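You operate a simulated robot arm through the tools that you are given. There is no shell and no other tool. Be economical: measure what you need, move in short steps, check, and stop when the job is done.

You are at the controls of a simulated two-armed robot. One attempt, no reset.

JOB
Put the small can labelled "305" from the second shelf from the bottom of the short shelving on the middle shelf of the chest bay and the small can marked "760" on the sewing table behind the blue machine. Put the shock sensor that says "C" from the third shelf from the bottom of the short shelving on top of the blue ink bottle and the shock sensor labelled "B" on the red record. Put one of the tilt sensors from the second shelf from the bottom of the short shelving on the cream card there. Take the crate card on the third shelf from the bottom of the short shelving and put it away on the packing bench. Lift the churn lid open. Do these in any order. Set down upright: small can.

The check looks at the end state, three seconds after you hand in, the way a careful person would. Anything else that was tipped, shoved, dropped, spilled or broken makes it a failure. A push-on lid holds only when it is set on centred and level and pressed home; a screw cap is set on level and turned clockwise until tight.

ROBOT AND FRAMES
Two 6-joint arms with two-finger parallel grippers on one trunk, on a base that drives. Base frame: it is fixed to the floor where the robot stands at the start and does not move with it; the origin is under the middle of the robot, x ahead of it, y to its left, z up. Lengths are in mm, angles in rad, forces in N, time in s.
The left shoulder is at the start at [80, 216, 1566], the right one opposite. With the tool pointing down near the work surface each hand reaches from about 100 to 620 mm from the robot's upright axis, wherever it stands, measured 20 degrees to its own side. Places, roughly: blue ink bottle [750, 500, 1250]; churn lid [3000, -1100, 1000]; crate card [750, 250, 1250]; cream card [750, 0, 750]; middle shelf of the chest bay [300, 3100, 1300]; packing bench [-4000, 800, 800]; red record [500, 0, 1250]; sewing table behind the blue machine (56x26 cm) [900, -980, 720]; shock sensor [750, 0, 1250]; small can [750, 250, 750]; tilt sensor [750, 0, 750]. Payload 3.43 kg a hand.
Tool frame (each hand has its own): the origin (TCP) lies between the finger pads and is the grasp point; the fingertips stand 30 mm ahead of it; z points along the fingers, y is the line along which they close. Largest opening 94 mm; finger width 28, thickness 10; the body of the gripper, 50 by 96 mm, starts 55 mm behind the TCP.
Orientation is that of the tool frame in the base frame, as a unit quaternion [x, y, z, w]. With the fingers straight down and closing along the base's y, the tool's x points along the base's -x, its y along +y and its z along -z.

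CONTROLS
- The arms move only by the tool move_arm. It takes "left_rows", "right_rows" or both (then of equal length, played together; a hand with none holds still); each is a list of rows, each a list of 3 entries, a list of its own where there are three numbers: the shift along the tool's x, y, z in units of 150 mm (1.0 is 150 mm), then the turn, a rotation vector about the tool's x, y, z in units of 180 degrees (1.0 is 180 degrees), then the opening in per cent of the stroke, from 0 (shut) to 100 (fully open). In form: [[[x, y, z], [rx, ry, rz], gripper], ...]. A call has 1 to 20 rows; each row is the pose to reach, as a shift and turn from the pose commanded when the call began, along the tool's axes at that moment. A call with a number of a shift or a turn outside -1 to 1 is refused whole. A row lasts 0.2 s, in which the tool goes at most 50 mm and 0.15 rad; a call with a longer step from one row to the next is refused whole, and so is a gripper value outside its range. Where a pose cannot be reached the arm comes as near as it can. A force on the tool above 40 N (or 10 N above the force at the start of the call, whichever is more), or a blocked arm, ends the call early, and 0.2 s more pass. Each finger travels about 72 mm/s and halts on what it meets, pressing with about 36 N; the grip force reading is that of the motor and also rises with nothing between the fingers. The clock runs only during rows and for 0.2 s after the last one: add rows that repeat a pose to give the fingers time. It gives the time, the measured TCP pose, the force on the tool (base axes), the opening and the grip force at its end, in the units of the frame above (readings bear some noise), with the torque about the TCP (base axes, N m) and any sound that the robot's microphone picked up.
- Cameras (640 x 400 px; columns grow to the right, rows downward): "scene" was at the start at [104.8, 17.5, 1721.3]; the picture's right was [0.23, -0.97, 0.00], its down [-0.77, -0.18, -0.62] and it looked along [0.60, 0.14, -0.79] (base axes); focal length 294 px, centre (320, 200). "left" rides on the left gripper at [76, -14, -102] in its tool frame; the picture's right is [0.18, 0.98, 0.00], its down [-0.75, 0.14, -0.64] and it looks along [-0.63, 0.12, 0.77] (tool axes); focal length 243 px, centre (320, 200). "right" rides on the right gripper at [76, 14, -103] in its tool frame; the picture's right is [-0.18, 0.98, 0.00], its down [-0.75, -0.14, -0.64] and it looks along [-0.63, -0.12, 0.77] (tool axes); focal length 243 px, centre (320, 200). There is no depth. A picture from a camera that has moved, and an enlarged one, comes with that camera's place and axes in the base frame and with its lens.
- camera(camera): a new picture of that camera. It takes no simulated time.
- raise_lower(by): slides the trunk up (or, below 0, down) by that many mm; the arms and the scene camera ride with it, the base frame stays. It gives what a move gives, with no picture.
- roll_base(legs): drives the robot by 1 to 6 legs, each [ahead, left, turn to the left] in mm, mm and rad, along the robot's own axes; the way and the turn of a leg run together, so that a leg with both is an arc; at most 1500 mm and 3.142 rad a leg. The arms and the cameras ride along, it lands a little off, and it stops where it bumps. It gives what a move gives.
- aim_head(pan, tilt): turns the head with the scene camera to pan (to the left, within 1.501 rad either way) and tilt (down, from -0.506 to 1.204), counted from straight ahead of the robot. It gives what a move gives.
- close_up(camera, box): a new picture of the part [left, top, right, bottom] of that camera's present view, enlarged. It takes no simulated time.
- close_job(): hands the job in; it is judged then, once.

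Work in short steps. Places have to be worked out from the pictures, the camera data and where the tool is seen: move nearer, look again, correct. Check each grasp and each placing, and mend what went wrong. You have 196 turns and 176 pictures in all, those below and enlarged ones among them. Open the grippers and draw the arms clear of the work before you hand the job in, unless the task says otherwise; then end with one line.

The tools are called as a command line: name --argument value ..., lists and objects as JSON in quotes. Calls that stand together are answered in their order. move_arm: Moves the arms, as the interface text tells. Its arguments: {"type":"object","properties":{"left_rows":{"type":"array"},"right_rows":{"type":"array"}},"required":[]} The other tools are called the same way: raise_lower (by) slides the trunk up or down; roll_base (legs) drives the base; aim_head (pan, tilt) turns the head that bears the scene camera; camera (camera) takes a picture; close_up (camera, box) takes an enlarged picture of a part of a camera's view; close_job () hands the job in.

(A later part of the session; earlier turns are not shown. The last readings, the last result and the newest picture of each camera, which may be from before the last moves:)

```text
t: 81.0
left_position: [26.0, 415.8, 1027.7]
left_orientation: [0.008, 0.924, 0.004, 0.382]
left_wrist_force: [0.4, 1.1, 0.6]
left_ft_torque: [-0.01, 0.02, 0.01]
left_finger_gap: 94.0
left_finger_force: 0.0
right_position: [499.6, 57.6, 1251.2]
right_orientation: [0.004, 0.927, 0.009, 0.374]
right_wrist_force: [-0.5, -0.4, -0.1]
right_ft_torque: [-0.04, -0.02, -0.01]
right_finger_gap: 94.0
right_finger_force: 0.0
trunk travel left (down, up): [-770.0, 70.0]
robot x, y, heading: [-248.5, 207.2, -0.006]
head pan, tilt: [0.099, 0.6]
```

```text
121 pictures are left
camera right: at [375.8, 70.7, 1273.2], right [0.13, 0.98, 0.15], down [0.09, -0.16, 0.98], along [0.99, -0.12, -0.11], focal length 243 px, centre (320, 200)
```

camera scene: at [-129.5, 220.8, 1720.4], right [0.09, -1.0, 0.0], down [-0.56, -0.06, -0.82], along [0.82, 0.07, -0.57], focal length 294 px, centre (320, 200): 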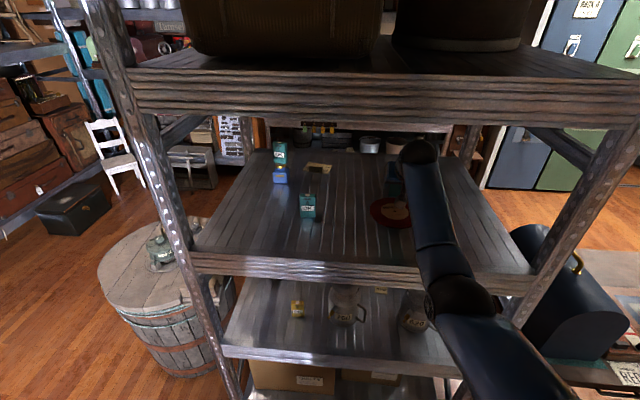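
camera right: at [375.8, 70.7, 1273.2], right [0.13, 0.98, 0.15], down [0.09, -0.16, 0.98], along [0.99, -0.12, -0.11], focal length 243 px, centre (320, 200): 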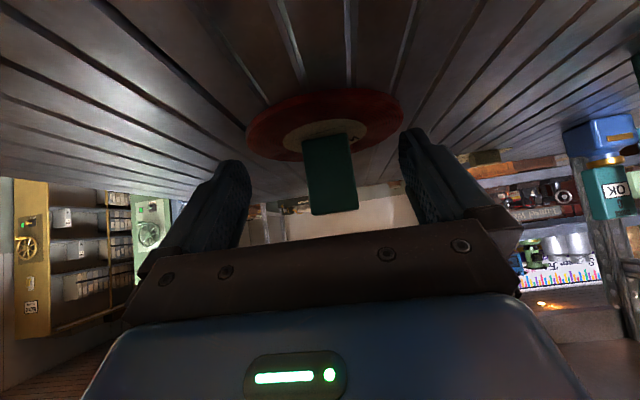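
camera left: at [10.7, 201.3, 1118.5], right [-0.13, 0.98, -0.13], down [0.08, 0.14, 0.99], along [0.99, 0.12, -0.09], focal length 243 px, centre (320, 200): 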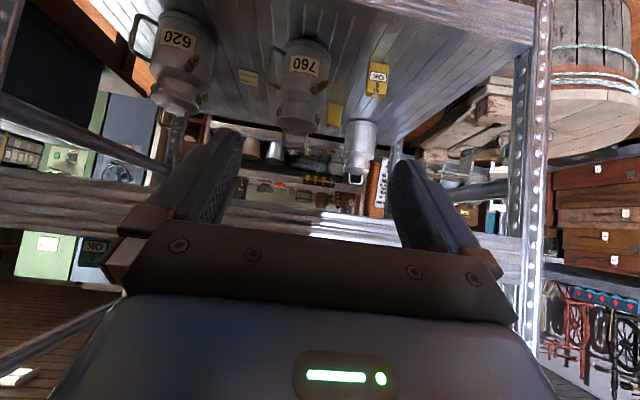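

B stands on the record. Now the crate card with the same arm: card centre ≈(868,328), yaw ≈-11°, its block ≈(838,320). Back up, lift the hand to pass over A, strafe left.

roll_base --legs '[[-60, 0, 0]]'

move_arm --right_rows '[[[-0.13, 0, -0.13], [0, 0, 0], 100], [[-0.26, 0, -0.264], [0, 0, 0], 100], [[-0.26, 0, -0.264], [0, 0, 0], 100]]'

roll_base --legs '[[0, 272, 0.008]]'

move_arm --right_rows '[[[-0.12, 0, 0.116], [0, 0, 0], 100], [[-0.24, 0, 0.232], [0, 0, 0], 100], [[-0.36, 0, 0.348], [0, 0, 0], 100], [[-0.48, 0, 0.464], [0, 0, 0], 100]]'

camera --camera "right"

camera --camera "scene"

```text
t: 81.9
left_position: [-23.1, 416.5, 1026.0]
left_orientation: [0.01, 0.926, 0.003, 0.377]
left_wrist_force: [0.9, 0.8, -0.5]
left_ft_torque: [0.0, 0.05, -0.04]
left_finger_gap: 94.3
left_finger_force: 0.1
right_position: [454.5, 57.9, 1242.4]
right_orientation: [0.005, 0.929, 0.008, 0.37]
right_wrist_force: [1.0, -0.1, -0.2]
right_ft_torque: [0.01, 0.04, 0.0]
right_finger_gap: 93.9
right_finger_force: 0.0
trunk travel left (down, up): [-770.0, 70.0]
robot x, y, heading: [-308.3, 205.3, -0.01]
head pan, tilt: [0.099, 0.6]
```

```text
t: 82.7
left_position: [-28.5, 416.7, 1028.2]
left_orientation: [0.009, 0.924, 0.004, 0.383]
left_wrist_force: [-0.2, -0.5, 0.1]
left_ft_torque: [0.01, -0.03, -0.01]
left_finger_gap: 93.9
left_finger_force: 0.1
right_position: [445.9, 54.2, 1304.8]
right_orientation: [0.006, 0.928, 0.008, 0.373]
right_wrist_force: [0.1, 0.4, 0.0]
right_ft_torque: [-0.03, 0.0, -0.01]
right_finger_gap: 93.8
right_finger_force: 0.0
trunk travel left (down, up): [-770.0, 70.0]
robot x, y, heading: [-305.0, 205.4, -0.007]
head pan, tilt: [0.099, 0.6]
```

```text
t: 84.7
left_position: [-30.6, 689.1, 1030.5]
left_orientation: [0.007, 0.924, 0.006, 0.383]
left_wrist_force: [0.2, -0.4, -0.9]
left_ft_torque: [0.01, 0.01, 0.0]
left_finger_gap: 94.1
left_finger_force: 0.1
right_position: [446.2, 328.8, 1304.8]
right_orientation: [0.003, 0.927, 0.011, 0.374]
right_wrist_force: [0.5, 0.5, 0.3]
right_ft_torque: [0.02, 0.0, 0.01]
right_finger_gap: 93.9
right_finger_force: 0.1
trunk travel left (down, up): [-770.0, 70.0]
robot x, y, heading: [-310.1, 479.9, -0.001]
head pan, tilt: [0.099, 0.6]
```

```text
t: 85.7
left_position: [-29.3, 692.4, 1028.9]
left_orientation: [0.007, 0.924, 0.004, 0.383]
left_wrist_force: [-0.1, 0.0, -0.5]
left_ft_torque: [0.02, 0.02, 0.01]
left_finger_gap: 94.0
left_finger_force: 0.0
right_position: [545.5, 335.5, 1305.6]
right_orientation: [0.001, 0.927, 0.01, 0.374]
right_wrist_force: [0.7, 0.2, -0.3]
right_ft_torque: [0.04, 0.01, 0.03]
right_finger_gap: 94.1
right_finger_force: 0.0
trunk travel left (down, up): [-770.0, 70.0]
robot x, y, heading: [-305.9, 483.6, -0.004]
head pan, tilt: [0.099, 0.6]
```

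```text
120 pictures are left
camera right: at [422.0, 348.1, 1327.5], right [0.13, 0.98, 0.15], down [0.1, -0.16, 0.98], along [0.99, -0.11, -0.12], focal length 243 px, centre (320, 200)
```

right: 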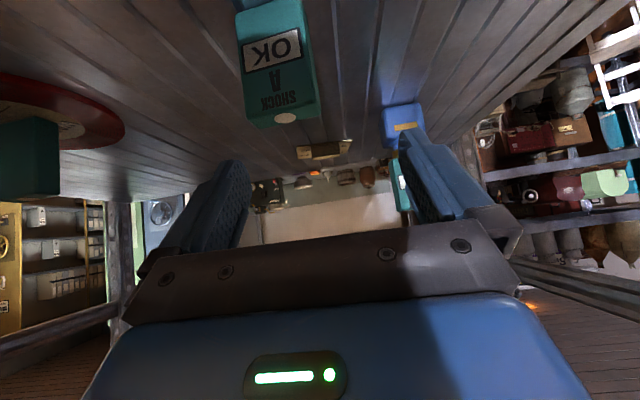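

```text
119 pictures are left
camera scene: at [-185.9, 488.9, 1720.4], right [0.1, -1.0, 0.0], down [-0.56, -0.06, -0.82], along [0.82, 0.08, -0.57], focal length 294 px, centre (320, 200)
```

scene: 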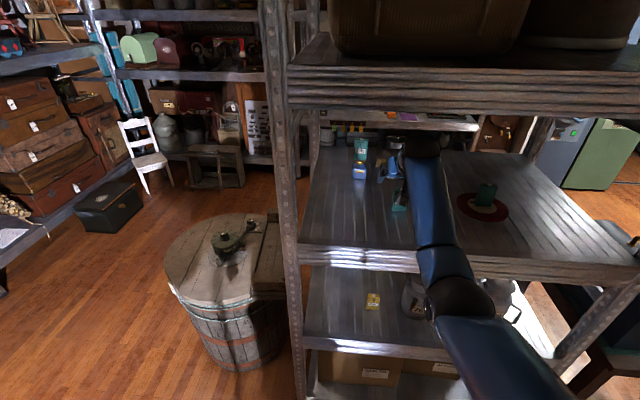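

Hand clears A by ~18 mm. Drive ahead 225 mm slowly in two legs.

roll_base --legs '[[110, 0, 0], [115, 0, 0]]'

camera --camera "right"

```text
t: 87.7
left_position: [188.8, 689.7, 1030.1]
left_orientation: [0.008, 0.923, 0.003, 0.386]
left_wrist_force: [-0.5, -0.1, 0.8]
left_ft_torque: [-0.01, -0.02, 0.0]
left_finger_gap: 94.1
left_finger_force: 0.0
right_position: [763.0, 330.9, 1311.6]
right_orientation: [0.004, 0.926, 0.008, 0.377]
right_wrist_force: [-1.2, -0.5, -0.2]
right_ft_torque: [0.0, 0.0, 0.01]
right_finger_gap: 93.9
right_finger_force: 0.0
trunk travel left (down, up): [-770.0, 70.0]
robot x, y, heading: [-80.8, 480.4, -0.007]
head pan, tilt: [0.099, 0.6]
```

```text
118 pictures are left
camera right: at [638.3, 344.3, 1332.4], right [0.13, 0.98, 0.15], down [0.09, -0.16, 0.98], along [0.99, -0.12, -0.11], focal length 243 px, centre (320, 200)
```

right: 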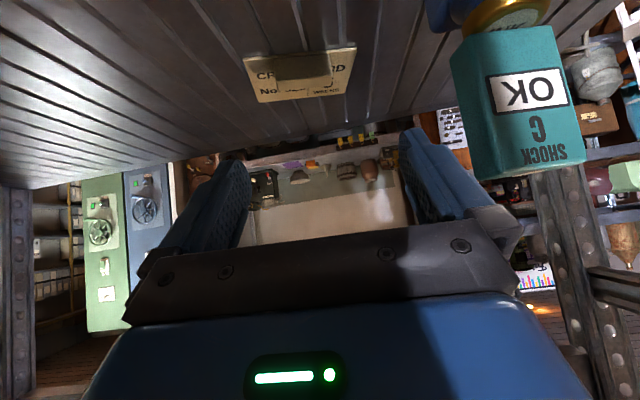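

Zoom in on the card and its block.

close_up --camera "right" --box '[220, 25, 380, 125]'

```text
4.00 times, centred on (300, 75) of right
camera zoom: at [638.3, 344.3, 1332.4], right [0.13, 0.98, 0.15], down [0.09, -0.16, 0.98], along [0.99, -0.12, -0.11], focal length 970 px, centre (400, 700)
```

zoom: 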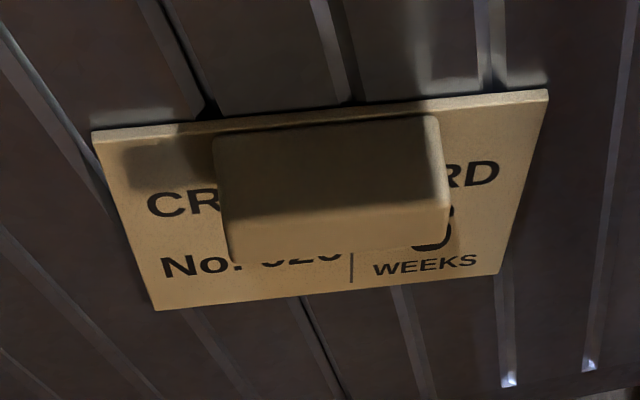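

Block: centre (843,321), 49×16×20 mm, yaw ≈-12°. Lower 42 mm and pitch the hand to ~62° down, then yaw.

move_arm --right_rows '[[[0.1, 0, 0.1], [0, 0, 0], 100], [[0.195, 0, 0.2], [0, 0, 0], 100], [[0.195, 0, 0.2], [0, 0.045, 0], 100], [[0.195, 0, 0.2], [0, 0.09, 0], 100], [[0.195, 0, 0.2], [0, 0.09, 0], 100]]'

move_arm --right_rows '[[[0, 0, 0], [0.015, 0, 0.029], 100], [[0, 0, 0], [0.0308, 0, 0.058], 100], [[0, 0, 0], [0.0308, 0, 0.058], 100]]'

camera --camera "right"

```text
t: 88.9
left_position: [192.6, 688.9, 1029.0]
left_orientation: [0.008, 0.924, 0.004, 0.382]
left_wrist_force: [0.2, 0.3, 0.9]
left_ft_torque: [0.0, -0.01, -0.01]
left_finger_gap: 94.1
left_finger_force: 0.0
right_position: [767.0, 332.0, 1265.5]
right_orientation: [0.002, 0.97, 0.01, 0.241]
right_wrist_force: [0.1, -0.3, 0.2]
right_ft_torque: [0.03, -0.03, 0.03]
right_finger_gap: 93.8
right_finger_force: 0.0
trunk travel left (down, up): [-770.0, 70.0]
robot x, y, heading: [-82.9, 478.0, -0.007]
head pan, tilt: [0.099, 0.6]
```

```text
t: 89.7
left_position: [193.1, 689.8, 1027.5]
left_orientation: [0.008, 0.924, 0.004, 0.383]
left_wrist_force: [0.4, -0.1, -0.1]
left_ft_torque: [-0.01, 0.02, 0.0]
left_finger_gap: 93.9
left_finger_force: 0.1
right_position: [768.6, 331.6, 1264.2]
right_orientation: [0.104, 0.965, -0.016, 0.239]
right_wrist_force: [-0.4, 0.7, 0.5]
right_ft_torque: [-0.03, 0.02, 0.0]
right_finger_gap: 94.2
right_finger_force: 0.0
trunk travel left (down, up): [-770.0, 70.0]
robot x, y, heading: [-85.0, 477.3, -0.006]
head pan, tilt: [0.099, 0.6]
```

```text
116 pictures are left
camera right: at [660.7, 367.5, 1320.7], right [0.36, 0.93, 0.1], down [0.33, -0.23, 0.92], along [0.87, -0.3, -0.39], focal length 243 px, centre (320, 200)
```

right: 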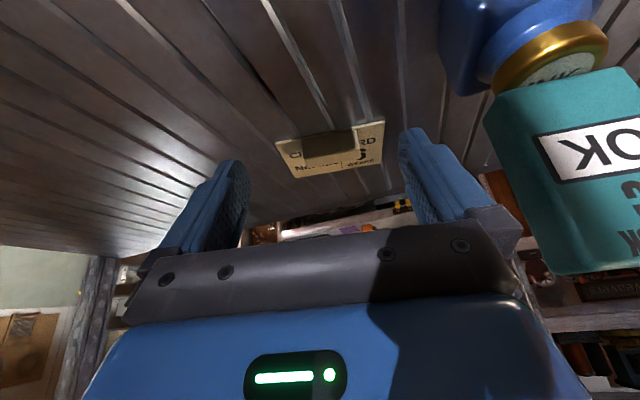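

Zoom again to verify block position from this pose.

close_up --camera "right" --box '[250, 100, 410, 200]'

```text
4.00 times, centred on (330, 150) of right
camera zoom: at [660.7, 367.5, 1320.7], right [0.36, 0.93, 0.1], down [0.33, -0.23, 0.92], along [0.87, -0.3, -0.39], focal length 970 px, centre (280, 400)
```

zoom: 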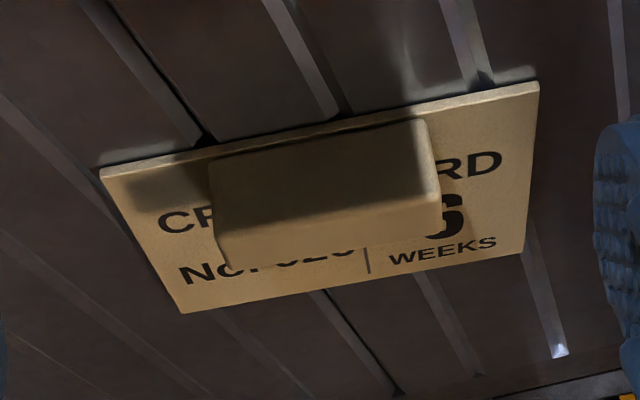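

Consistent: block centre ≈(840,322). Move over and down to z≈1220.

move_arm --right_rows '[[[-0.17, 0.017, 0.14], [0, 0, 0], 100], [[-0.341, 0.035, 0.287], [0, 0, 0], 100], [[-0.31, 0.035, 0.35], [0, 0, 0], 100], [[-0.28, 0.035, 0.41], [0, 0, 0], 100], [[-0.248, 0.035, 0.463], [0, 0, 0], 100], [[-0.248, 0.035, 0.463], [0, 0, 0], 100]]'

camera --camera "right"

```text
t: 91.1
left_position: [194.2, 689.7, 1029.0]
left_orientation: [0.007, 0.924, 0.005, 0.383]
left_wrist_force: [0.1, -0.5, 0.0]
left_ft_torque: [0.0, 0.03, 0.01]
left_finger_gap: 93.9
left_finger_force: 0.1
right_position: [770.3, 321.9, 1229.8]
right_orientation: [0.103, 0.966, -0.015, 0.238]
right_wrist_force: [0.2, 0.0, 0.0]
right_ft_torque: [0.02, 0.0, 0.0]
right_finger_gap: 94.0
right_finger_force: 0.1
right hand out of reach, approached as far as the arm can: row 1, 2, 3, 4, 5, 6
trunk travel left (down, up): [-770.0, 70.0]
robot x, y, heading: [-83.0, 474.9, -0.01]
head pan, tilt: [0.099, 0.6]
```

```text
114 pictures are left
camera right: at [662.2, 356.5, 1286.4], right [0.36, 0.93, 0.1], down [0.33, -0.23, 0.92], along [0.87, -0.3, -0.39], focal length 243 px, centre (320, 200)
```

right: 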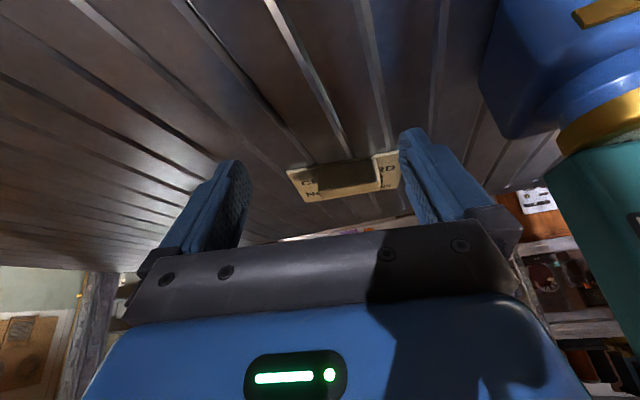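

At arm's length; lift 25 mm and drive ahead 66 mm.

move_arm --right_rows '[[[-0.039, 0, -0.074], [0, 0, 0], 100], [[-0.078, 0, -0.147], [0, 0, 0], 100], [[-0.078, 0, -0.147], [0, 0, 0], 100]]'

roll_base --legs '[[66, 0, 0]]'

camera --camera "right"

```text
t: 91.9
left_position: [194.5, 689.9, 1028.9]
left_orientation: [0.008, 0.924, 0.004, 0.382]
left_wrist_force: [0.3, -0.2, 0.7]
left_ft_torque: [-0.02, -0.02, 0.01]
left_finger_gap: 93.8
left_finger_force: 0.2
right_position: [772.5, 319.9, 1255.4]
right_orientation: [0.103, 0.966, -0.016, 0.238]
right_wrist_force: [-0.5, -0.5, 0.0]
right_ft_torque: [0.01, 0.0, 0.01]
right_finger_gap: 93.7
right_finger_force: 0.0
trunk travel left (down, up): [-770.0, 70.0]
robot x, y, heading: [-85.3, 476.3, -0.007]
head pan, tilt: [0.099, 0.6]
```

```text
t: 92.9
left_position: [248.5, 689.8, 1031.3]
left_orientation: [0.008, 0.922, 0.004, 0.386]
left_wrist_force: [-0.8, 0.4, 0.1]
left_ft_torque: [-0.03, -0.07, -0.01]
left_finger_gap: 94.0
left_finger_force: 0.1
right_position: [824.2, 320.9, 1263.8]
right_orientation: [0.102, 0.964, -0.014, 0.243]
right_wrist_force: [-0.7, -0.3, 0.6]
right_ft_torque: [-0.01, -0.1, 0.0]
right_finger_gap: 93.9
right_finger_force: 0.1
trunk travel left (down, up): [-770.0, 70.0]
robot x, y, heading: [-17.5, 479.4, -0.005]
head pan, tilt: [0.099, 0.6]
```

```text
113 pictures are left
camera right: at [715.3, 355.2, 1320.2], right [0.36, 0.93, 0.11], down [0.32, -0.23, 0.92], along [0.88, -0.3, -0.38], focal length 243 px, centre (320, 200)
```

right: 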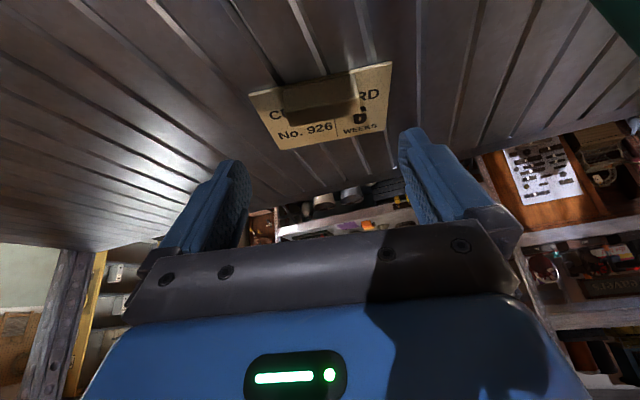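

Let the arm settle and re-measure.

move_arm --right_rows '[[[0, 0, 0], [0, 0, 0], 100], [[0, 0, 0], [0, 0, 0], 100]]'

close_up --camera "right" --box '[220, 25, 420, 150]'

```text
t: 93.5
left_position: [254.3, 689.5, 1029.8]
left_orientation: [0.008, 0.923, 0.003, 0.384]
left_wrist_force: [-0.2, -0.2, 0.4]
left_ft_torque: [0.0, 0.01, -0.01]
left_finger_gap: 93.8
left_finger_force: 0.1
right_position: [831.9, 318.8, 1258.9]
right_orientation: [0.101, 0.965, -0.015, 0.241]
right_wrist_force: [0.5, 0.0, 0.7]
right_ft_torque: [-0.02, 0.0, 0.02]
right_finger_gap: 93.9
right_finger_force: 0.1
trunk travel left (down, up): [-770.0, 70.0]
robot x, y, heading: [-16.0, 476.1, -0.004]
head pan, tilt: [0.099, 0.6]
```

```text
3.20 times, centred on (320, 88) of right
camera zoom: at [723.5, 354.9, 1314.9], right [0.36, 0.93, 0.11], down [0.33, -0.23, 0.92], along [0.87, -0.3, -0.39], focal length 776 px, centre (320, 560)
```

zoom: 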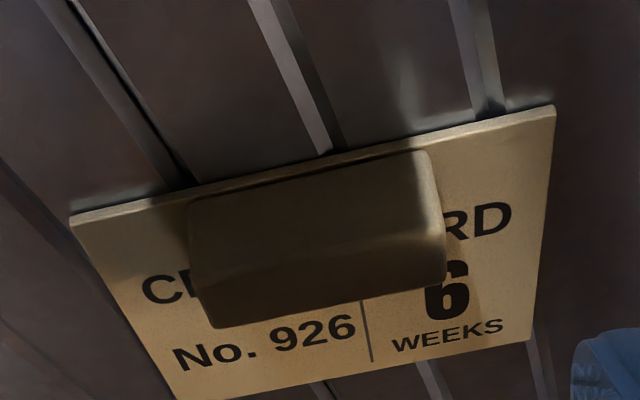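

Block centre confirmed (840,322). Descend to z≈1220 around it.

move_arm --right_rows '[[[0.04, 0.031, 0.08], [0, 0, 0], 100], [[0.08, 0.031, 0.16], [0, 0, 0], 100], [[0.121, 0.031, 0.231], [0, 0, 0], 100], [[0.121, 0.031, 0.231], [0, 0, 0], 100]]'

camera --camera "right"

```text
t: 94.5
left_position: [258.8, 688.2, 1028.2]
left_orientation: [0.007, 0.924, 0.004, 0.382]
left_wrist_force: [1.0, 0.0, 0.2]
left_ft_torque: [-0.01, -0.02, 0.01]
left_finger_gap: 94.1
left_finger_force: 0.0
right_position: [834.5, 325.3, 1216.8]
right_orientation: [0.102, 0.965, -0.016, 0.239]
right_wrist_force: [-0.2, 0.7, 2.6]
right_ft_torque: [-0.11, 0.03, -0.07]
right_finger_gap: 94.0
right_finger_force: 0.0
right hand out of reach, approached as far as the arm can: row 3
trunk travel left (down, up): [-770.0, 70.0]
robot x, y, heading: [-18.7, 481.4, -0.004]
head pan, tilt: [0.099, 0.6]
```

```text
111 pictures are left
camera right: at [726.1, 360.3, 1273.2], right [0.36, 0.93, 0.1], down [0.33, -0.23, 0.92], along [0.87, -0.3, -0.39], focal length 243 px, centre (320, 200)
```

right: 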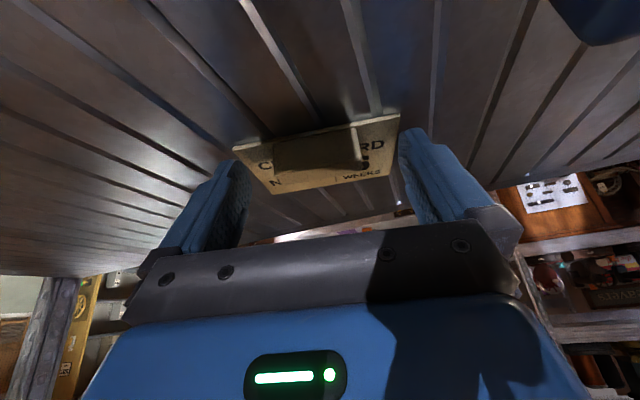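

Fingers straddle the block with a light touch on the card. Raise 2 mm and close.

move_arm --right_rows '[[[-0.006, 0, -0.012], [0, 0, 0], 80], [[-0.006, 0, -0.012], [0, 0, 0], 65], [[-0.006, 0, -0.012], [0, 0, 0], 55], [[-0.006, 0, -0.012], [0, 0, 0], 45], [[-0.006, 0, -0.012], [0, 0, 0], 35], [[-0.006, 0, -0.012], [0, 0, 0], 25], [[-0.006, 0, -0.012], [0, 0, 0], 20], [[-0.006, 0, -0.012], [0, 0, 0], 20]]'

move_arm --right_rows '[[[-0.04, 0, -0.075], [0, 0, 0], 20], [[-0.1, 0, -0.19], [0, 0, 0], 20], [[-0.16, 0, -0.3], [0, 0, 0], 20], [[-0.16, 0, -0.3], [0, 0, 0], 20]]'

camera --camera "right"

```text
t: 96.3
left_position: [257.3, 689.5, 1027.0]
left_orientation: [0.009, 0.924, 0.003, 0.382]
left_wrist_force: [-0.2, 0.2, 0.5]
left_ft_torque: [-0.02, -0.02, 0.01]
left_finger_gap: 93.9
left_finger_force: 0.0
right_position: [834.7, 323.8, 1219.9]
right_orientation: [0.102, 0.966, -0.016, 0.239]
right_wrist_force: [0.1, -0.9, 0.0]
right_ft_torque: [-0.03, -0.01, 0.02]
right_finger_gap: 48.6
right_finger_force: 35.6
trunk travel left (down, up): [-770.0, 70.0]
robot x, y, heading: [-17.1, 477.7, -0.005]
head pan, tilt: [0.099, 0.6]
```

```text
t: 97.3
left_position: [257.1, 689.7, 1029.0]
left_orientation: [0.007, 0.924, 0.004, 0.382]
left_wrist_force: [0.6, -0.3, 0.9]
left_ft_torque: [0.02, 0.0, -0.01]
left_finger_gap: 94.0
left_finger_force: 0.0
right_position: [836.2, 322.8, 1271.5]
right_orientation: [0.101, 0.966, -0.015, 0.239]
right_wrist_force: [-0.7, -0.5, -0.4]
right_ft_torque: [-0.01, -0.01, 0.01]
right_finger_gap: 18.5
right_finger_force: 0.0
trunk travel left (down, up): [-770.0, 70.0]
robot x, y, heading: [-22.4, 476.9, -0.006]
head pan, tilt: [0.099, 0.6]
```

```text
110 pictures are left
camera right: at [726.8, 359.7, 1326.9], right [0.36, 0.93, 0.1], down [0.33, -0.23, 0.92], along [0.87, -0.3, -0.39], focal length 243 px, centre (320, 200)
```

right: 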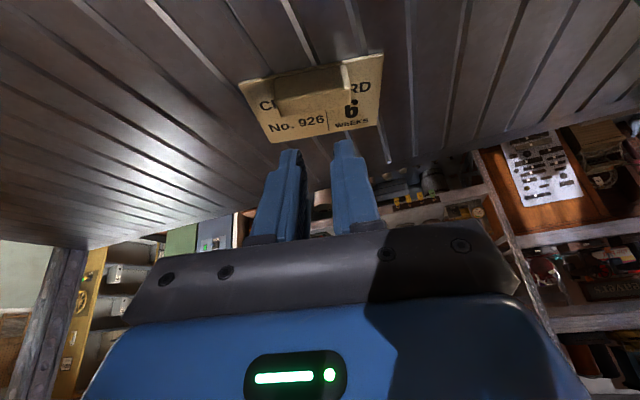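

It slipped off: contact was too shallow. I'll retract 60, drive ahead 60, and pitch the hand steeper for a fuller grip.

move_arm --right_rows '[[[0.173, -0.04, -0.09], [0, 0, 0], 100], [[0.346, -0.083, -0.183], [0, 0, 0], 100], [[0.346, -0.083, -0.183], [0, 0, 0], 100]]'

roll_base --legs '[[62, 0, 0]]'

move_arm --right_rows '[[[0, 0, 0], [0, 0.04, 0], 100], [[0, 0, 0], [0, 0.08, 0], 100], [[0, 0, 0], [0, 0.08, 0], 100]]'

camera --camera "right"

```text
t: 98.1
left_position: [258.6, 688.6, 1029.1]
left_orientation: [0.008, 0.924, 0.004, 0.382]
left_wrist_force: [0.9, 0.0, -0.1]
left_ft_torque: [0.02, 0.01, 0.0]
left_finger_gap: 93.9
left_finger_force: 0.0
right_position: [776.2, 323.0, 1270.3]
right_orientation: [0.101, 0.966, -0.015, 0.239]
right_wrist_force: [-0.2, -0.1, 0.4]
right_ft_torque: [0.0, 0.0, 0.01]
right_finger_gap: 94.2
right_finger_force: 0.0
trunk travel left (down, up): [-770.0, 70.0]
robot x, y, heading: [-18.3, 475.1, -0.004]
head pan, tilt: [0.099, 0.6]
```

```text
t: 99.1
left_position: [310.3, 688.4, 1030.9]
left_orientation: [0.007, 0.923, 0.004, 0.386]
left_wrist_force: [-0.7, -0.4, -0.5]
left_ft_torque: [0.01, -0.07, 0.03]
left_finger_gap: 94.0
left_finger_force: 0.1
right_position: [826.5, 321.9, 1277.4]
right_orientation: [0.103, 0.964, -0.015, 0.244]
right_wrist_force: [-1.2, -0.2, -0.5]
right_ft_torque: [-0.02, -0.08, 0.0]
right_finger_gap: 94.1
right_finger_force: 0.1
trunk travel left (down, up): [-770.0, 70.0]
robot x, y, heading: [40.9, 477.3, -0.005]
head pan, tilt: [0.099, 0.6]
```

```text
t: 99.9
left_position: [316.0, 688.7, 1028.7]
left_orientation: [0.008, 0.924, 0.004, 0.383]
left_wrist_force: [0.9, 0.0, -0.5]
left_ft_torque: [0.0, -0.02, 0.01]
left_finger_gap: 94.2
left_finger_force: 0.0
right_position: [835.8, 322.5, 1270.8]
right_orientation: [0.103, 0.988, -0.002, 0.118]
right_wrist_force: [0.0, -0.1, -0.1]
right_ft_torque: [0.01, -0.03, 0.0]
right_finger_gap: 94.1
right_finger_force: 0.1
trunk travel left (down, up): [-770.0, 70.0]
robot x, y, heading: [42.1, 477.8, -0.005]
head pan, tilt: [0.099, 0.6]
```

```text
109 pictures are left
camera right: at [743.7, 353.9, 1354.7], right [0.38, 0.92, 0.06], down [0.54, -0.27, 0.8], along [0.75, -0.27, -0.6], focal length 243 px, centre (320, 200)
```

right: 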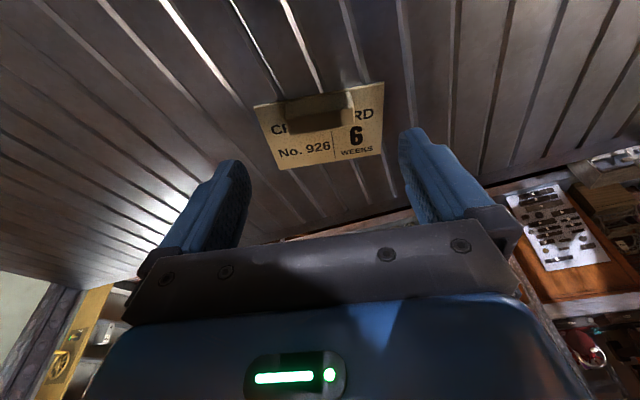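

Much steeper now. Block centre ≈(842,322). Descend 53 mm.

move_arm --right_rows '[[[0.03, 0.005, 0.11], [0, 0, 0], 100], [[0.06, 0.005, 0.22], [0, 0, 0], 100], [[0.08, 0.005, 0.31], [0, 0, 0], 100], [[0.091, 0.005, 0.342], [0, 0, 0], 100], [[0.091, 0.005, 0.342], [0, 0, 0], 100]]'

camera --camera "right"

```text
t: 101.1
left_position: [318.0, 689.1, 1028.1]
left_orientation: [0.007, 0.924, 0.005, 0.382]
left_wrist_force: [0.6, 0.7, -0.1]
left_ft_torque: [-0.01, -0.01, -0.03]
left_finger_gap: 93.7
left_finger_force: 0.0
right_position: [836.5, 324.7, 1217.7]
right_orientation: [0.104, 0.988, -0.002, 0.117]
right_wrist_force: [-0.1, 0.7, -0.3]
right_ft_torque: [0.0, -0.04, 0.01]
right_finger_gap: 93.9
right_finger_force: 0.0
trunk travel left (down, up): [-770.0, 70.0]
robot x, y, heading: [44.1, 477.1, -0.004]
head pan, tilt: [0.099, 0.6]
```

```text
108 pictures are left
camera right: at [744.7, 355.9, 1300.4], right [0.38, 0.92, 0.06], down [0.54, -0.27, 0.8], along [0.75, -0.27, -0.6], focal length 243 px, centre (320, 200)
```

right: 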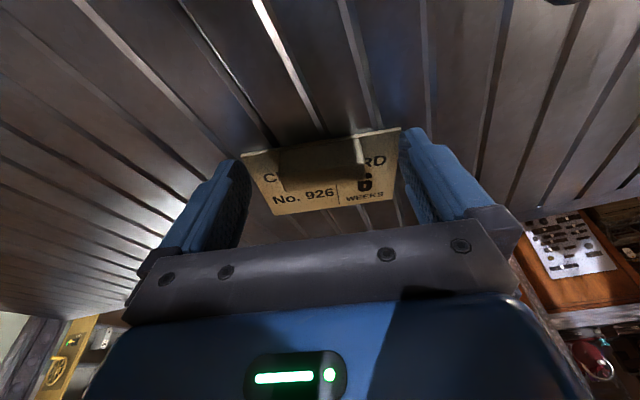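

Lower 2 mm more and close firmly.

move_arm --right_rows '[[[0.003, 0, 0.014], [0, 0, 0], 80], [[0.003, 0, 0.014], [0, 0, 0], 65], [[0.003, 0, 0.014], [0, 0, 0], 55], [[0.003, 0, 0.014], [0, 0, 0], 45], [[0.003, 0, 0.014], [0, 0, 0], 35], [[0.003, 0, 0.014], [0, 0, 0], 20], [[0.003, 0, 0.014], [0, 0, 0], 10], [[0.003, 0, 0.014], [0, 0, 0], 0]]'

move_arm --right_rows '[[[-0.01, 0, -0.04], [0, 0, 0], 0], [[-0.03, 0, -0.12], [0, 0, 0], 0], [[-0.05, 0, -0.2], [0, 0, 0], 0], [[-0.08, 0, -0.32], [0, 0, 0], 0]]'

camera --camera "right"

```text
t: 102.9
left_position: [318.2, 688.5, 1028.0]
left_orientation: [0.008, 0.924, 0.005, 0.382]
left_wrist_force: [0.0, -0.3, 0.4]
left_ft_torque: [0.04, 0.0, 0.01]
left_finger_gap: 94.2
left_finger_force: 0.1
right_position: [836.6, 323.7, 1214.0]
right_orientation: [0.104, 0.988, -0.003, 0.117]
right_wrist_force: [-0.2, -0.4, 1.5]
right_ft_torque: [-0.11, -0.02, 0.01]
right_finger_gap: 48.4
right_finger_force: 35.9
trunk travel left (down, up): [-770.0, 70.0]
robot x, y, heading: [42.4, 480.2, -0.007]
head pan, tilt: [0.099, 0.6]
```

```text
t: 103.9
left_position: [317.9, 688.7, 1027.7]
left_orientation: [0.007, 0.925, 0.004, 0.381]
left_wrist_force: [-0.1, 1.0, -0.2]
left_ft_torque: [0.0, 0.03, 0.0]
left_finger_gap: 94.1
left_finger_force: 0.1
right_position: [837.9, 323.7, 1264.3]
right_orientation: [0.104, 0.988, -0.002, 0.117]
right_wrist_force: [-0.9, -0.4, -1.1]
right_ft_torque: [-0.03, 0.01, -0.02]
right_finger_gap: 48.7
right_finger_force: 35.9
trunk travel left (down, up): [-770.0, 70.0]
robot x, y, heading: [42.8, 479.7, -0.001]
head pan, tilt: [0.099, 0.6]
```

```text
107 pictures are left
camera right: at [745.7, 354.9, 1347.4], right [0.38, 0.92, 0.06], down [0.54, -0.27, 0.8], along [0.75, -0.27, -0.6], focal length 243 px, centre (320, 200)
```

right: 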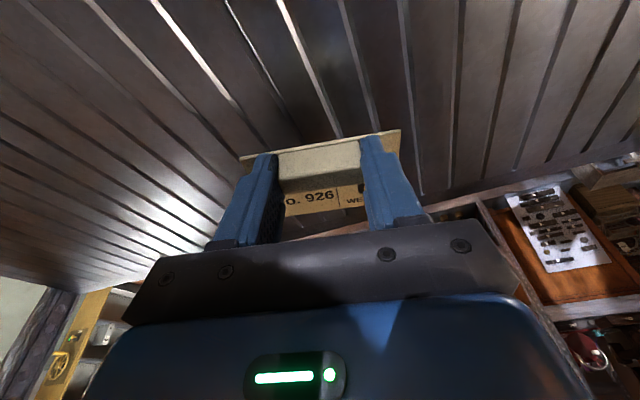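

Card is held. Route: back 140, strafe right 125 (to pass between A and B), then back out.

roll_base --legs '[[-140, 0, 0], [0, -125, 0]]'

camera --camera "right"

```text
t: 106.1
left_position: [176.1, 569.1, 1027.4]
left_orientation: [0.007, 0.924, 0.003, 0.382]
left_wrist_force: [-0.4, 0.0, -0.4]
left_ft_torque: [-0.03, -0.02, 0.01]
left_finger_gap: 93.7
left_finger_force: 0.1
right_position: [695.0, 205.3, 1265.6]
right_orientation: [0.103, 0.988, -0.005, 0.116]
right_wrist_force: [0.0, 0.3, -1.1]
right_ft_torque: [-0.07, 0.01, 0.01]
right_finger_gap: 48.3
right_finger_force: 36.1
trunk travel left (down, up): [-770.0, 70.0]
robot x, y, heading: [-97.8, 355.5, -0.003]
head pan, tilt: [0.099, 0.6]
```

```text
106 pictures are left
camera right: at [602.8, 237.5, 1348.6], right [0.38, 0.92, 0.06], down [0.54, -0.27, 0.8], along [0.75, -0.27, -0.6], focal length 243 px, centre (320, 200)
```

right: 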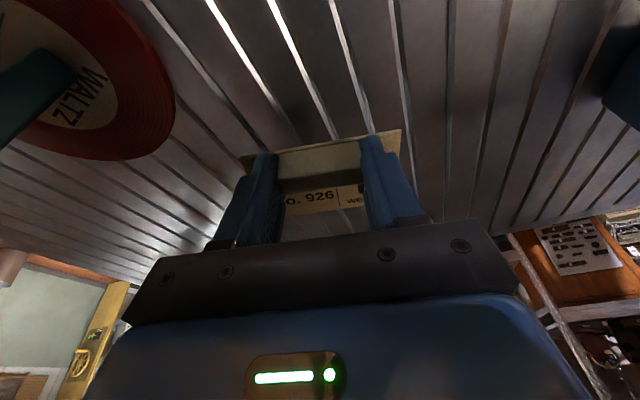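

Clear lane on both sides. Drive back 420 mm.

roll_base --legs '[[-420, 0, 0]]'

aim_head --pan 1.5 --tilt 0.4

camera --camera "scene"

```text
t: 108.6
left_position: [-237.6, 567.8, 1027.6]
left_orientation: [0.008, 0.925, 0.004, 0.38]
left_wrist_force: [-0.3, 0.4, -0.8]
left_ft_torque: [-0.01, 0.02, 0.0]
left_finger_gap: 94.1
left_finger_force: 0.1
right_position: [281.3, 202.3, 1261.7]
right_orientation: [0.104, 0.988, -0.002, 0.116]
right_wrist_force: [1.0, -0.2, -1.0]
right_ft_torque: [-0.01, 0.05, 0.01]
right_finger_gap: 48.4
right_finger_force: 35.9
trunk travel left (down, up): [-770.0, 70.0]
robot x, y, heading: [-518.6, 356.8, -0.003]
head pan, tilt: [0.099, 0.6]
```

```text
t: 110.2
left_position: [-240.9, 568.5, 1028.8]
left_orientation: [0.009, 0.924, 0.003, 0.382]
left_wrist_force: [-0.2, 0.1, 0.0]
left_ft_torque: [0.04, 0.02, -0.03]
left_finger_gap: 94.2
left_finger_force: 0.0
right_position: [278.5, 202.8, 1263.7]
right_orientation: [0.104, 0.988, -0.003, 0.116]
right_wrist_force: [0.0, 0.7, -0.6]
right_ft_torque: [-0.05, 0.04, 0.01]
right_finger_gap: 48.5
right_finger_force: 36.1
trunk travel left (down, up): [-770.0, 70.0]
robot x, y, heading: [-515.5, 353.7, -0.006]
head pan, tilt: [1.499, 0.4]
```

```text
105 pictures are left
camera scene: at [-476.5, 448.6, 1738.7], right [1.0, -0.08, 0.0], down [-0.03, -0.39, -0.92], along [0.07, 0.92, -0.39], focal length 294 px, centre (320, 200)
```

scene: 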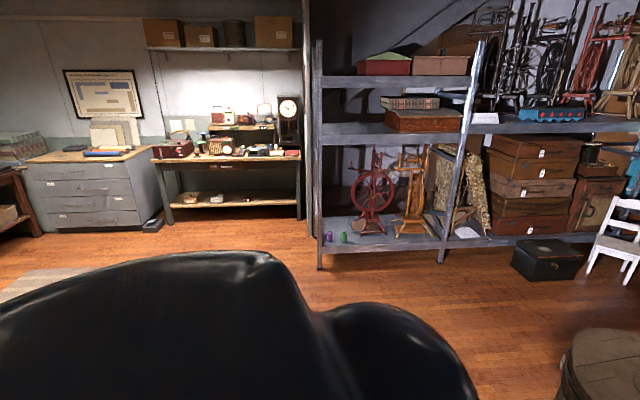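

Back off 100 more and turn left half a turn to face the packing bench, then look.

roll_base --legs '[[-100, 0, 0], [0, 0, 1.57], [0, 0, 1.57]]'

aim_head --pan 0.2 --tilt 0.35

camera --camera "scene"

```text
t: 119.0
left_position: [-881.5, 133.9, 1027.7]
left_orientation: [0.924, 0.01, -0.382, 0.011]
left_wrist_force: [-0.1, -0.9, 0.6]
left_ft_torque: [0.02, -0.01, 0.0]
left_finger_gap: 93.9
left_finger_force: 0.0
right_position: [-1412.5, 478.8, 1263.0]
right_orientation: [0.99, -0.084, -0.117, 0.0]
right_wrist_force: [0.2, 0.3, -0.7]
right_ft_torque: [-0.01, -0.02, -0.03]
right_finger_gap: 48.6
right_finger_force: 35.9
trunk travel left (down, up): [-770.0, 70.0]
robot x, y, heading: [-612.1, 358.1, -3.115]
head pan, tilt: [1.499, 0.4]
```

```text
t: 120.5
left_position: [-880.9, 134.2, 1028.8]
left_orientation: [0.924, 0.01, -0.382, 0.012]
left_wrist_force: [0.1, -0.5, -0.1]
left_ft_torque: [0.02, 0.0, 0.01]
left_finger_gap: 93.9
left_finger_force: 0.1
right_position: [-1413.3, 478.9, 1264.5]
right_orientation: [0.99, -0.084, -0.117, 0.0]
right_wrist_force: [0.5, -0.4, -0.1]
right_ft_torque: [-0.03, -0.03, 0.0]
right_finger_gap: 48.4
right_finger_force: 35.9
trunk travel left (down, up): [-770.0, 70.0]
robot x, y, heading: [-613.8, 358.7, -3.11]
head pan, tilt: [0.201, 0.351]
```

```text
104 pictures are left
camera scene: at [-733.1, 334.3, 1743.3], right [-0.23, 0.97, 0.0], down [0.33, 0.08, -0.94], along [-0.91, -0.22, -0.34], focal length 294 px, centre (320, 200)
```

scene: 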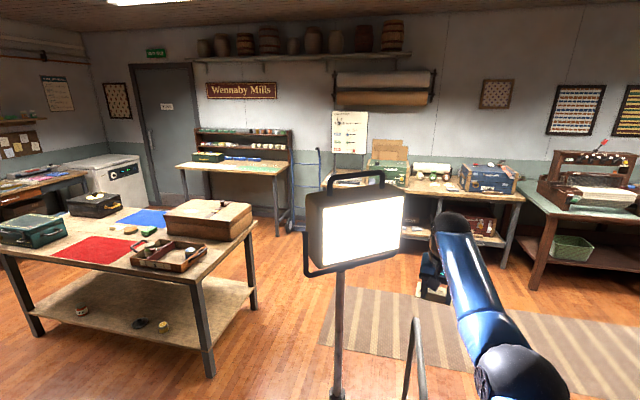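

The packing bench is the table right of centre under the paper rolls; a lit panel stand is in between. I'll look lower for floor obstacles.

aim_head --pan 0.0 --tilt 0.7

camera --camera "scene"

aim_head --pan -0.5 --tilt 0.45

camera --camera "scene"

```text
t: 121.3
left_position: [-881.1, 134.3, 1029.3]
left_orientation: [0.924, 0.011, -0.382, 0.012]
left_wrist_force: [0.5, -0.3, -0.8]
left_ft_torque: [-0.03, 0.01, -0.02]
left_finger_gap: 94.0
left_finger_force: 0.1
right_position: [-1413.2, 479.6, 1264.5]
right_orientation: [0.99, -0.084, -0.116, 0.0]
right_wrist_force: [0.1, -0.6, 0.1]
right_ft_torque: [-0.03, 0.0, 0.0]
right_finger_gap: 48.4
right_finger_force: 36.3
trunk travel left (down, up): [-770.0, 70.0]
robot x, y, heading: [-613.3, 357.9, -3.108]
head pan, tilt: [0.0, 0.7]
```

```text
103 pictures are left
camera scene: at [-727.5, 353.1, 1711.9], right [-0.03, 1.0, 0.0], down [0.64, 0.02, -0.77], along [-0.76, -0.03, -0.64], focal length 294 px, centre (320, 200)
```

scene: 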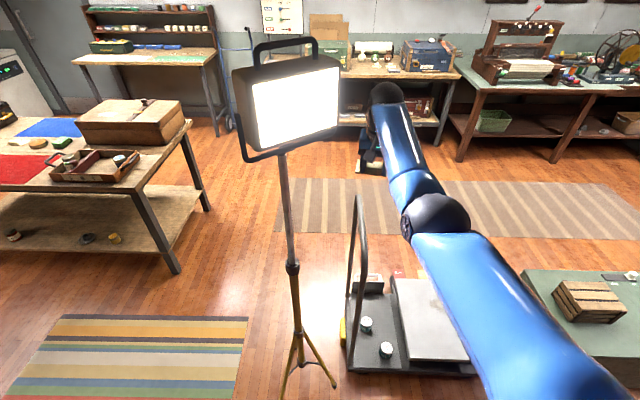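

```text
t: 122.3
left_position: [-880.5, 133.1, 1027.7]
left_orientation: [0.924, 0.011, -0.382, 0.012]
left_wrist_force: [0.1, 0.2, -0.4]
left_ft_torque: [-0.01, -0.01, 0.0]
left_finger_gap: 93.9
left_finger_force: 0.1
right_position: [-1413.7, 480.0, 1263.9]
right_orientation: [0.99, -0.084, -0.116, -0.001]
right_wrist_force: [0.4, -0.2, 0.0]
right_ft_torque: [-0.05, 0.01, -0.04]
right_finger_gap: 48.2
right_finger_force: 36.4
trunk travel left (down, up): [-770.0, 70.0]
robot x, y, heading: [-613.6, 358.3, -3.111]
head pan, tilt: [-0.499, 0.45]
```

```text
102 pictures are left
camera scene: at [-724.6, 397.1, 1734.0], right [0.45, 0.89, 0.0], down [0.39, -0.2, -0.9], along [-0.8, 0.4, -0.44], focal length 294 px, centre (320, 200)
```

scene: 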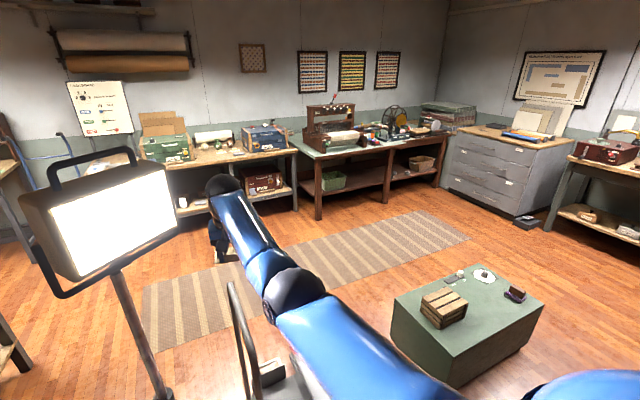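

Obstacles: lamp tripod ≈(-1450,200), flat cart x -1300…-1850, y 470…1100, red-cloth table y<-690. I'll pass along y≈-300, then turn up to the bench.

roll_base --legs '[[0, 0, -0.031], [0, 660, 0], [1100, 0, 0]]'

aim_head --pan -0.3 --tilt 0.55

camera --camera "scene"

```text
t: 124.1
left_position: [-888.8, 40.1, 1027.6]
left_orientation: [0.925, -0.007, -0.381, 0.005]
left_wrist_force: [-0.6, -0.9, 0.4]
left_ft_torque: [0.03, -0.01, -0.06]
left_finger_gap: 94.1
left_finger_force: 0.0
right_position: [-1408.3, 417.1, 1263.6]
right_orientation: [0.987, -0.111, -0.115, -0.004]
right_wrist_force: [-0.5, 0.6, -0.5]
right_ft_torque: [-0.01, 0.04, 0.0]
right_finger_gap: 48.2
right_finger_force: 36.0
trunk travel left (down, up): [-770.0, 70.0]
robot x, y, heading: [-608.7, 250.8, 3.139]
head pan, tilt: [-0.499, 0.45]
stopped in leg 2: the robot was blocked; the commanded pose is now the measured one
```

```text
t: 124.8
left_position: [-888.9, 42.0, 1030.0]
left_orientation: [0.925, -0.006, -0.381, 0.009]
left_wrist_force: [-0.2, -0.3, 0.8]
left_ft_torque: [-0.04, -0.01, 0.01]
left_finger_gap: 94.1
left_finger_force: 0.0
right_position: [-1410.0, 416.1, 1263.1]
right_orientation: [0.988, -0.107, -0.115, 0.0]
right_wrist_force: [-1.4, 0.7, 0.2]
right_ft_torque: [-0.02, 0.02, -0.01]
right_finger_gap: 48.3
right_finger_force: 36.3
trunk travel left (down, up): [-770.0, 70.0]
robot x, y, heading: [-614.8, 252.7, 3.138]
head pan, tilt: [-0.3, 0.55]
```

```text
101 pictures are left
camera scene: at [-728.5, 286.9, 1724.8], right [0.3, 0.95, -0.01], down [0.5, -0.16, -0.85], along [-0.81, 0.25, -0.52], focal length 294 px, centre (320, 200)
```

scene: 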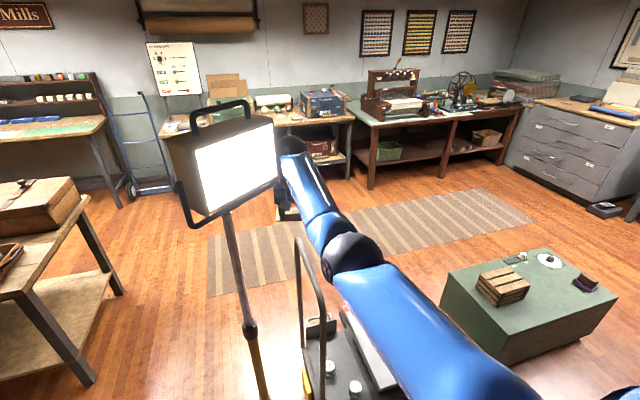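

Blocked after 107 mm; I look left and down for the cause before anything else.

aim_head --pan 1.3 --tilt 0.8

camera --camera "scene"

camera --camera "right"

camera --camera "left"

```text
t: 126.5
left_position: [-888.2, 41.1, 1029.0]
left_orientation: [0.924, -0.005, -0.382, 0.009]
left_wrist_force: [0.4, 0.0, 0.1]
left_ft_torque: [-0.01, 0.03, -0.02]
left_finger_gap: 93.9
left_finger_force: 0.0
right_position: [-1409.2, 415.9, 1263.3]
right_orientation: [0.987, -0.107, -0.116, 0.0]
right_wrist_force: [0.0, -0.2, -0.6]
right_ft_torque: [0.02, 0.01, -0.01]
right_finger_gap: 48.2
right_finger_force: 36.0
trunk travel left (down, up): [-770.0, 70.0]
robot x, y, heading: [-612.2, 251.6, 3.141]
head pan, tilt: [1.3, 0.799]
```

```text
100 pictures are left
camera scene: at [-664.3, 182.7, 1704.1], right [-0.96, 0.27, 0.0], down [0.19, 0.69, -0.7], along [-0.19, -0.68, -0.71], focal length 294 px, centre (320, 200)
```

scene: 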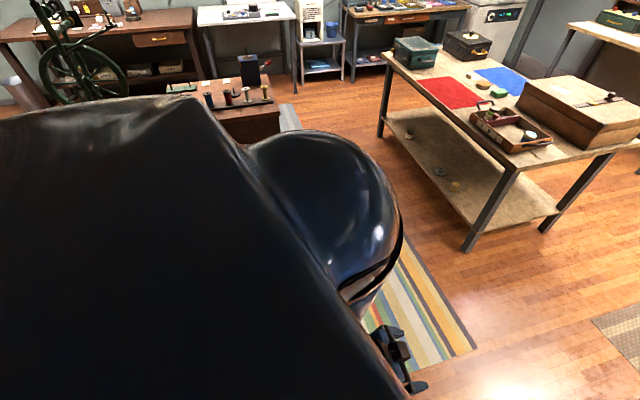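

```text
99 pictures are left
camera right: at [-1315.1, 382.5, 1346.7], right [-0.38, -0.92, 0.07], down [-0.54, 0.28, 0.79], along [-0.75, 0.27, -0.6], focal length 243 px, centre (320, 200)
```

right: 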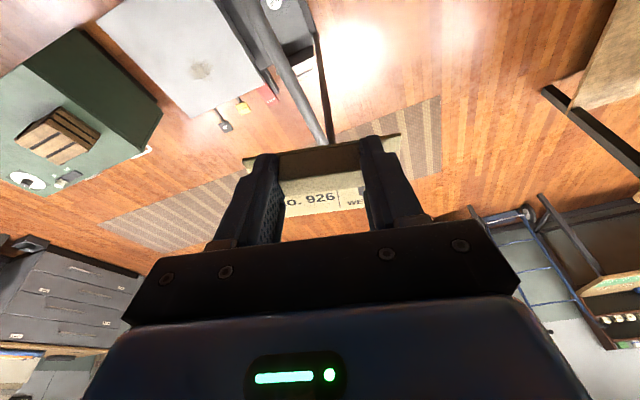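

```text
98 pictures are left
camera left: at [-762.4, 56.5, 1048.4], right [0.12, -0.99, -0.11], down [-0.08, -0.12, 0.99], along [-0.99, -0.11, -0.1], focal length 243 px, centre (320, 200)
```

left: 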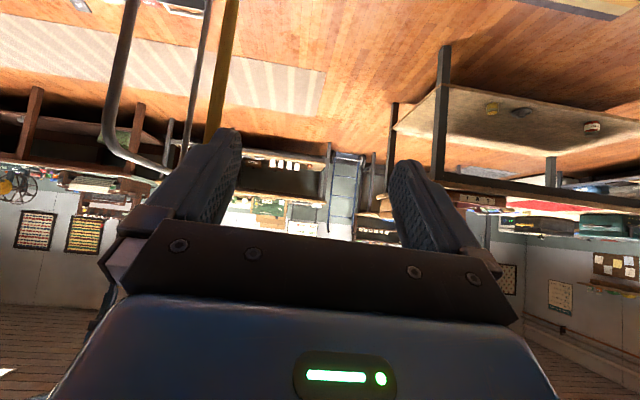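

The lamp is nearer than I judged (≈x -1250) and the right forearm leaned on it. I move away right, back off, and re-check the lamp.

roll_base --legs '[[0, -110, 0], [-420, 0, 0]]'

aim_head --pan 0.15 --tilt 0.55

camera --camera "scene"

```text
t: 129.8
left_position: [-475.7, 144.7, 1027.0]
left_orientation: [0.925, -0.004, -0.381, 0.006]
left_wrist_force: [0.5, 0.2, 0.1]
left_ft_torque: [0.04, -0.01, 0.0]
left_finger_gap: 94.0
left_finger_force: 0.1
right_position: [-999.0, 515.5, 1261.9]
right_orientation: [0.988, -0.106, -0.115, -0.003]
right_wrist_force: [0.4, -0.1, 0.2]
right_ft_torque: [0.0, 0.0, 0.06]
right_finger_gap: 48.4
right_finger_force: 36.4
trunk travel left (down, up): [-770.0, 70.0]
robot x, y, heading: [-202.6, 357.9, -3.143]
head pan, tilt: [1.3, 0.799]
```

```text
t: 131.2
left_position: [-474.6, 145.9, 1030.2]
left_orientation: [0.925, -0.006, -0.38, 0.004]
left_wrist_force: [-0.2, -0.7, 0.8]
left_ft_torque: [0.01, -0.02, 0.02]
left_finger_gap: 94.0
left_finger_force: 0.1
right_position: [-997.1, 516.4, 1263.0]
right_orientation: [0.987, -0.106, -0.117, -0.003]
right_wrist_force: [0.2, 0.2, -1.0]
right_ft_torque: [-0.01, -0.02, 0.02]
right_finger_gap: 48.4
right_finger_force: 36.0
trunk travel left (down, up): [-770.0, 70.0]
robot x, y, heading: [-196.4, 357.9, -3.141]
head pan, tilt: [0.15, 0.55]
```

```text
97 pictures are left
camera scene: at [-318.2, 346.0, 1724.9], right [-0.15, 0.99, 0.0], down [0.52, 0.08, -0.85], along [-0.84, -0.13, -0.52], focal length 294 px, centre (320, 200)
```

scene: 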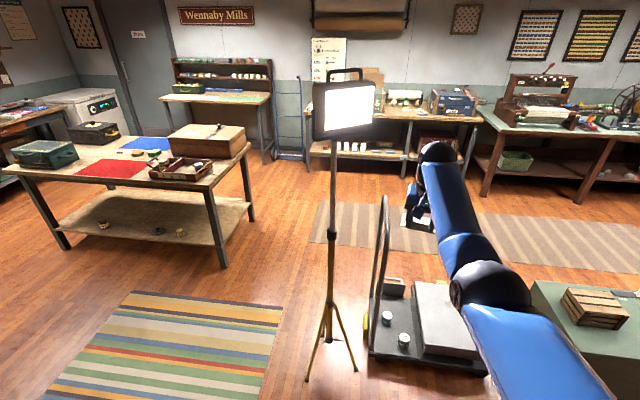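

Lamp stands unmoved. Strafe left 690 to y≈-330, then go ahead past it in stages.

roll_base --legs '[[0, 690, 0], [1150, 0, 0], [1150, 0, 0]]'

aim_head --pan -0.6 --tilt 0.5

camera --camera "scene"

```text
t: 146.0
left_position: [-2791.7, -530.0, 1028.8]
left_orientation: [0.924, -0.018, -0.382, 0.0]
left_wrist_force: [0.7, 0.6, -0.6]
left_ft_torque: [0.0, 0.0, 0.0]
left_finger_gap: 93.9
left_finger_force: 0.0
right_position: [-3302.2, -144.3, 1264.4]
right_orientation: [0.986, -0.12, -0.117, -0.005]
right_wrist_force: [-0.4, 0.4, -1.2]
right_ft_torque: [-0.03, 0.0, -0.01]
right_finger_gap: 48.3
right_finger_force: 35.8
trunk travel left (down, up): [-770.0, 70.0]
robot x, y, heading: [-2513.2, -327.5, 3.114]
head pan, tilt: [0.15, 0.55]
```

```text
t: 147.1
left_position: [-2792.8, -531.2, 1028.4]
left_orientation: [0.924, -0.019, -0.381, -0.001]
left_wrist_force: [0.7, -0.3, 1.5]
left_ft_torque: [0.0, 0.03, 0.01]
left_finger_gap: 94.2
left_finger_force: 0.1
right_position: [-3302.9, -144.0, 1265.3]
right_orientation: [0.986, -0.12, -0.116, -0.005]
right_wrist_force: [0.0, 0.0, 0.0]
right_ft_torque: [0.0, -0.04, 0.02]
right_finger_gap: 48.0
right_finger_force: 35.7
trunk travel left (down, up): [-770.0, 70.0]
robot x, y, heading: [-2513.0, -325.4, 3.112]
head pan, tilt: [-0.6, 0.499]
```

```text
96 pictures are left
camera scene: at [-2614.9, -269.3, 1729.6], right [0.59, 0.81, 0.0], down [0.39, -0.28, -0.88], along [-0.71, 0.52, -0.48], focal length 294 px, centre (320, 200)
```

scene: 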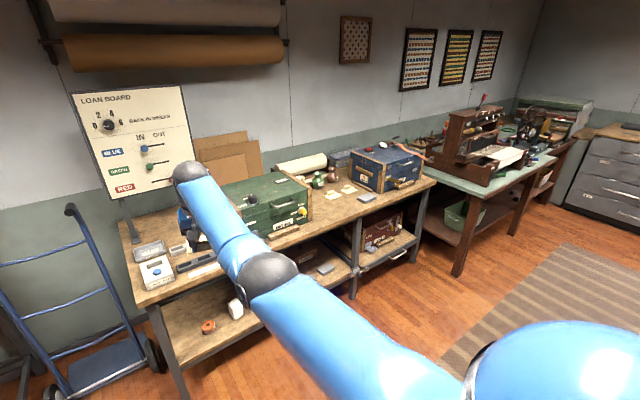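

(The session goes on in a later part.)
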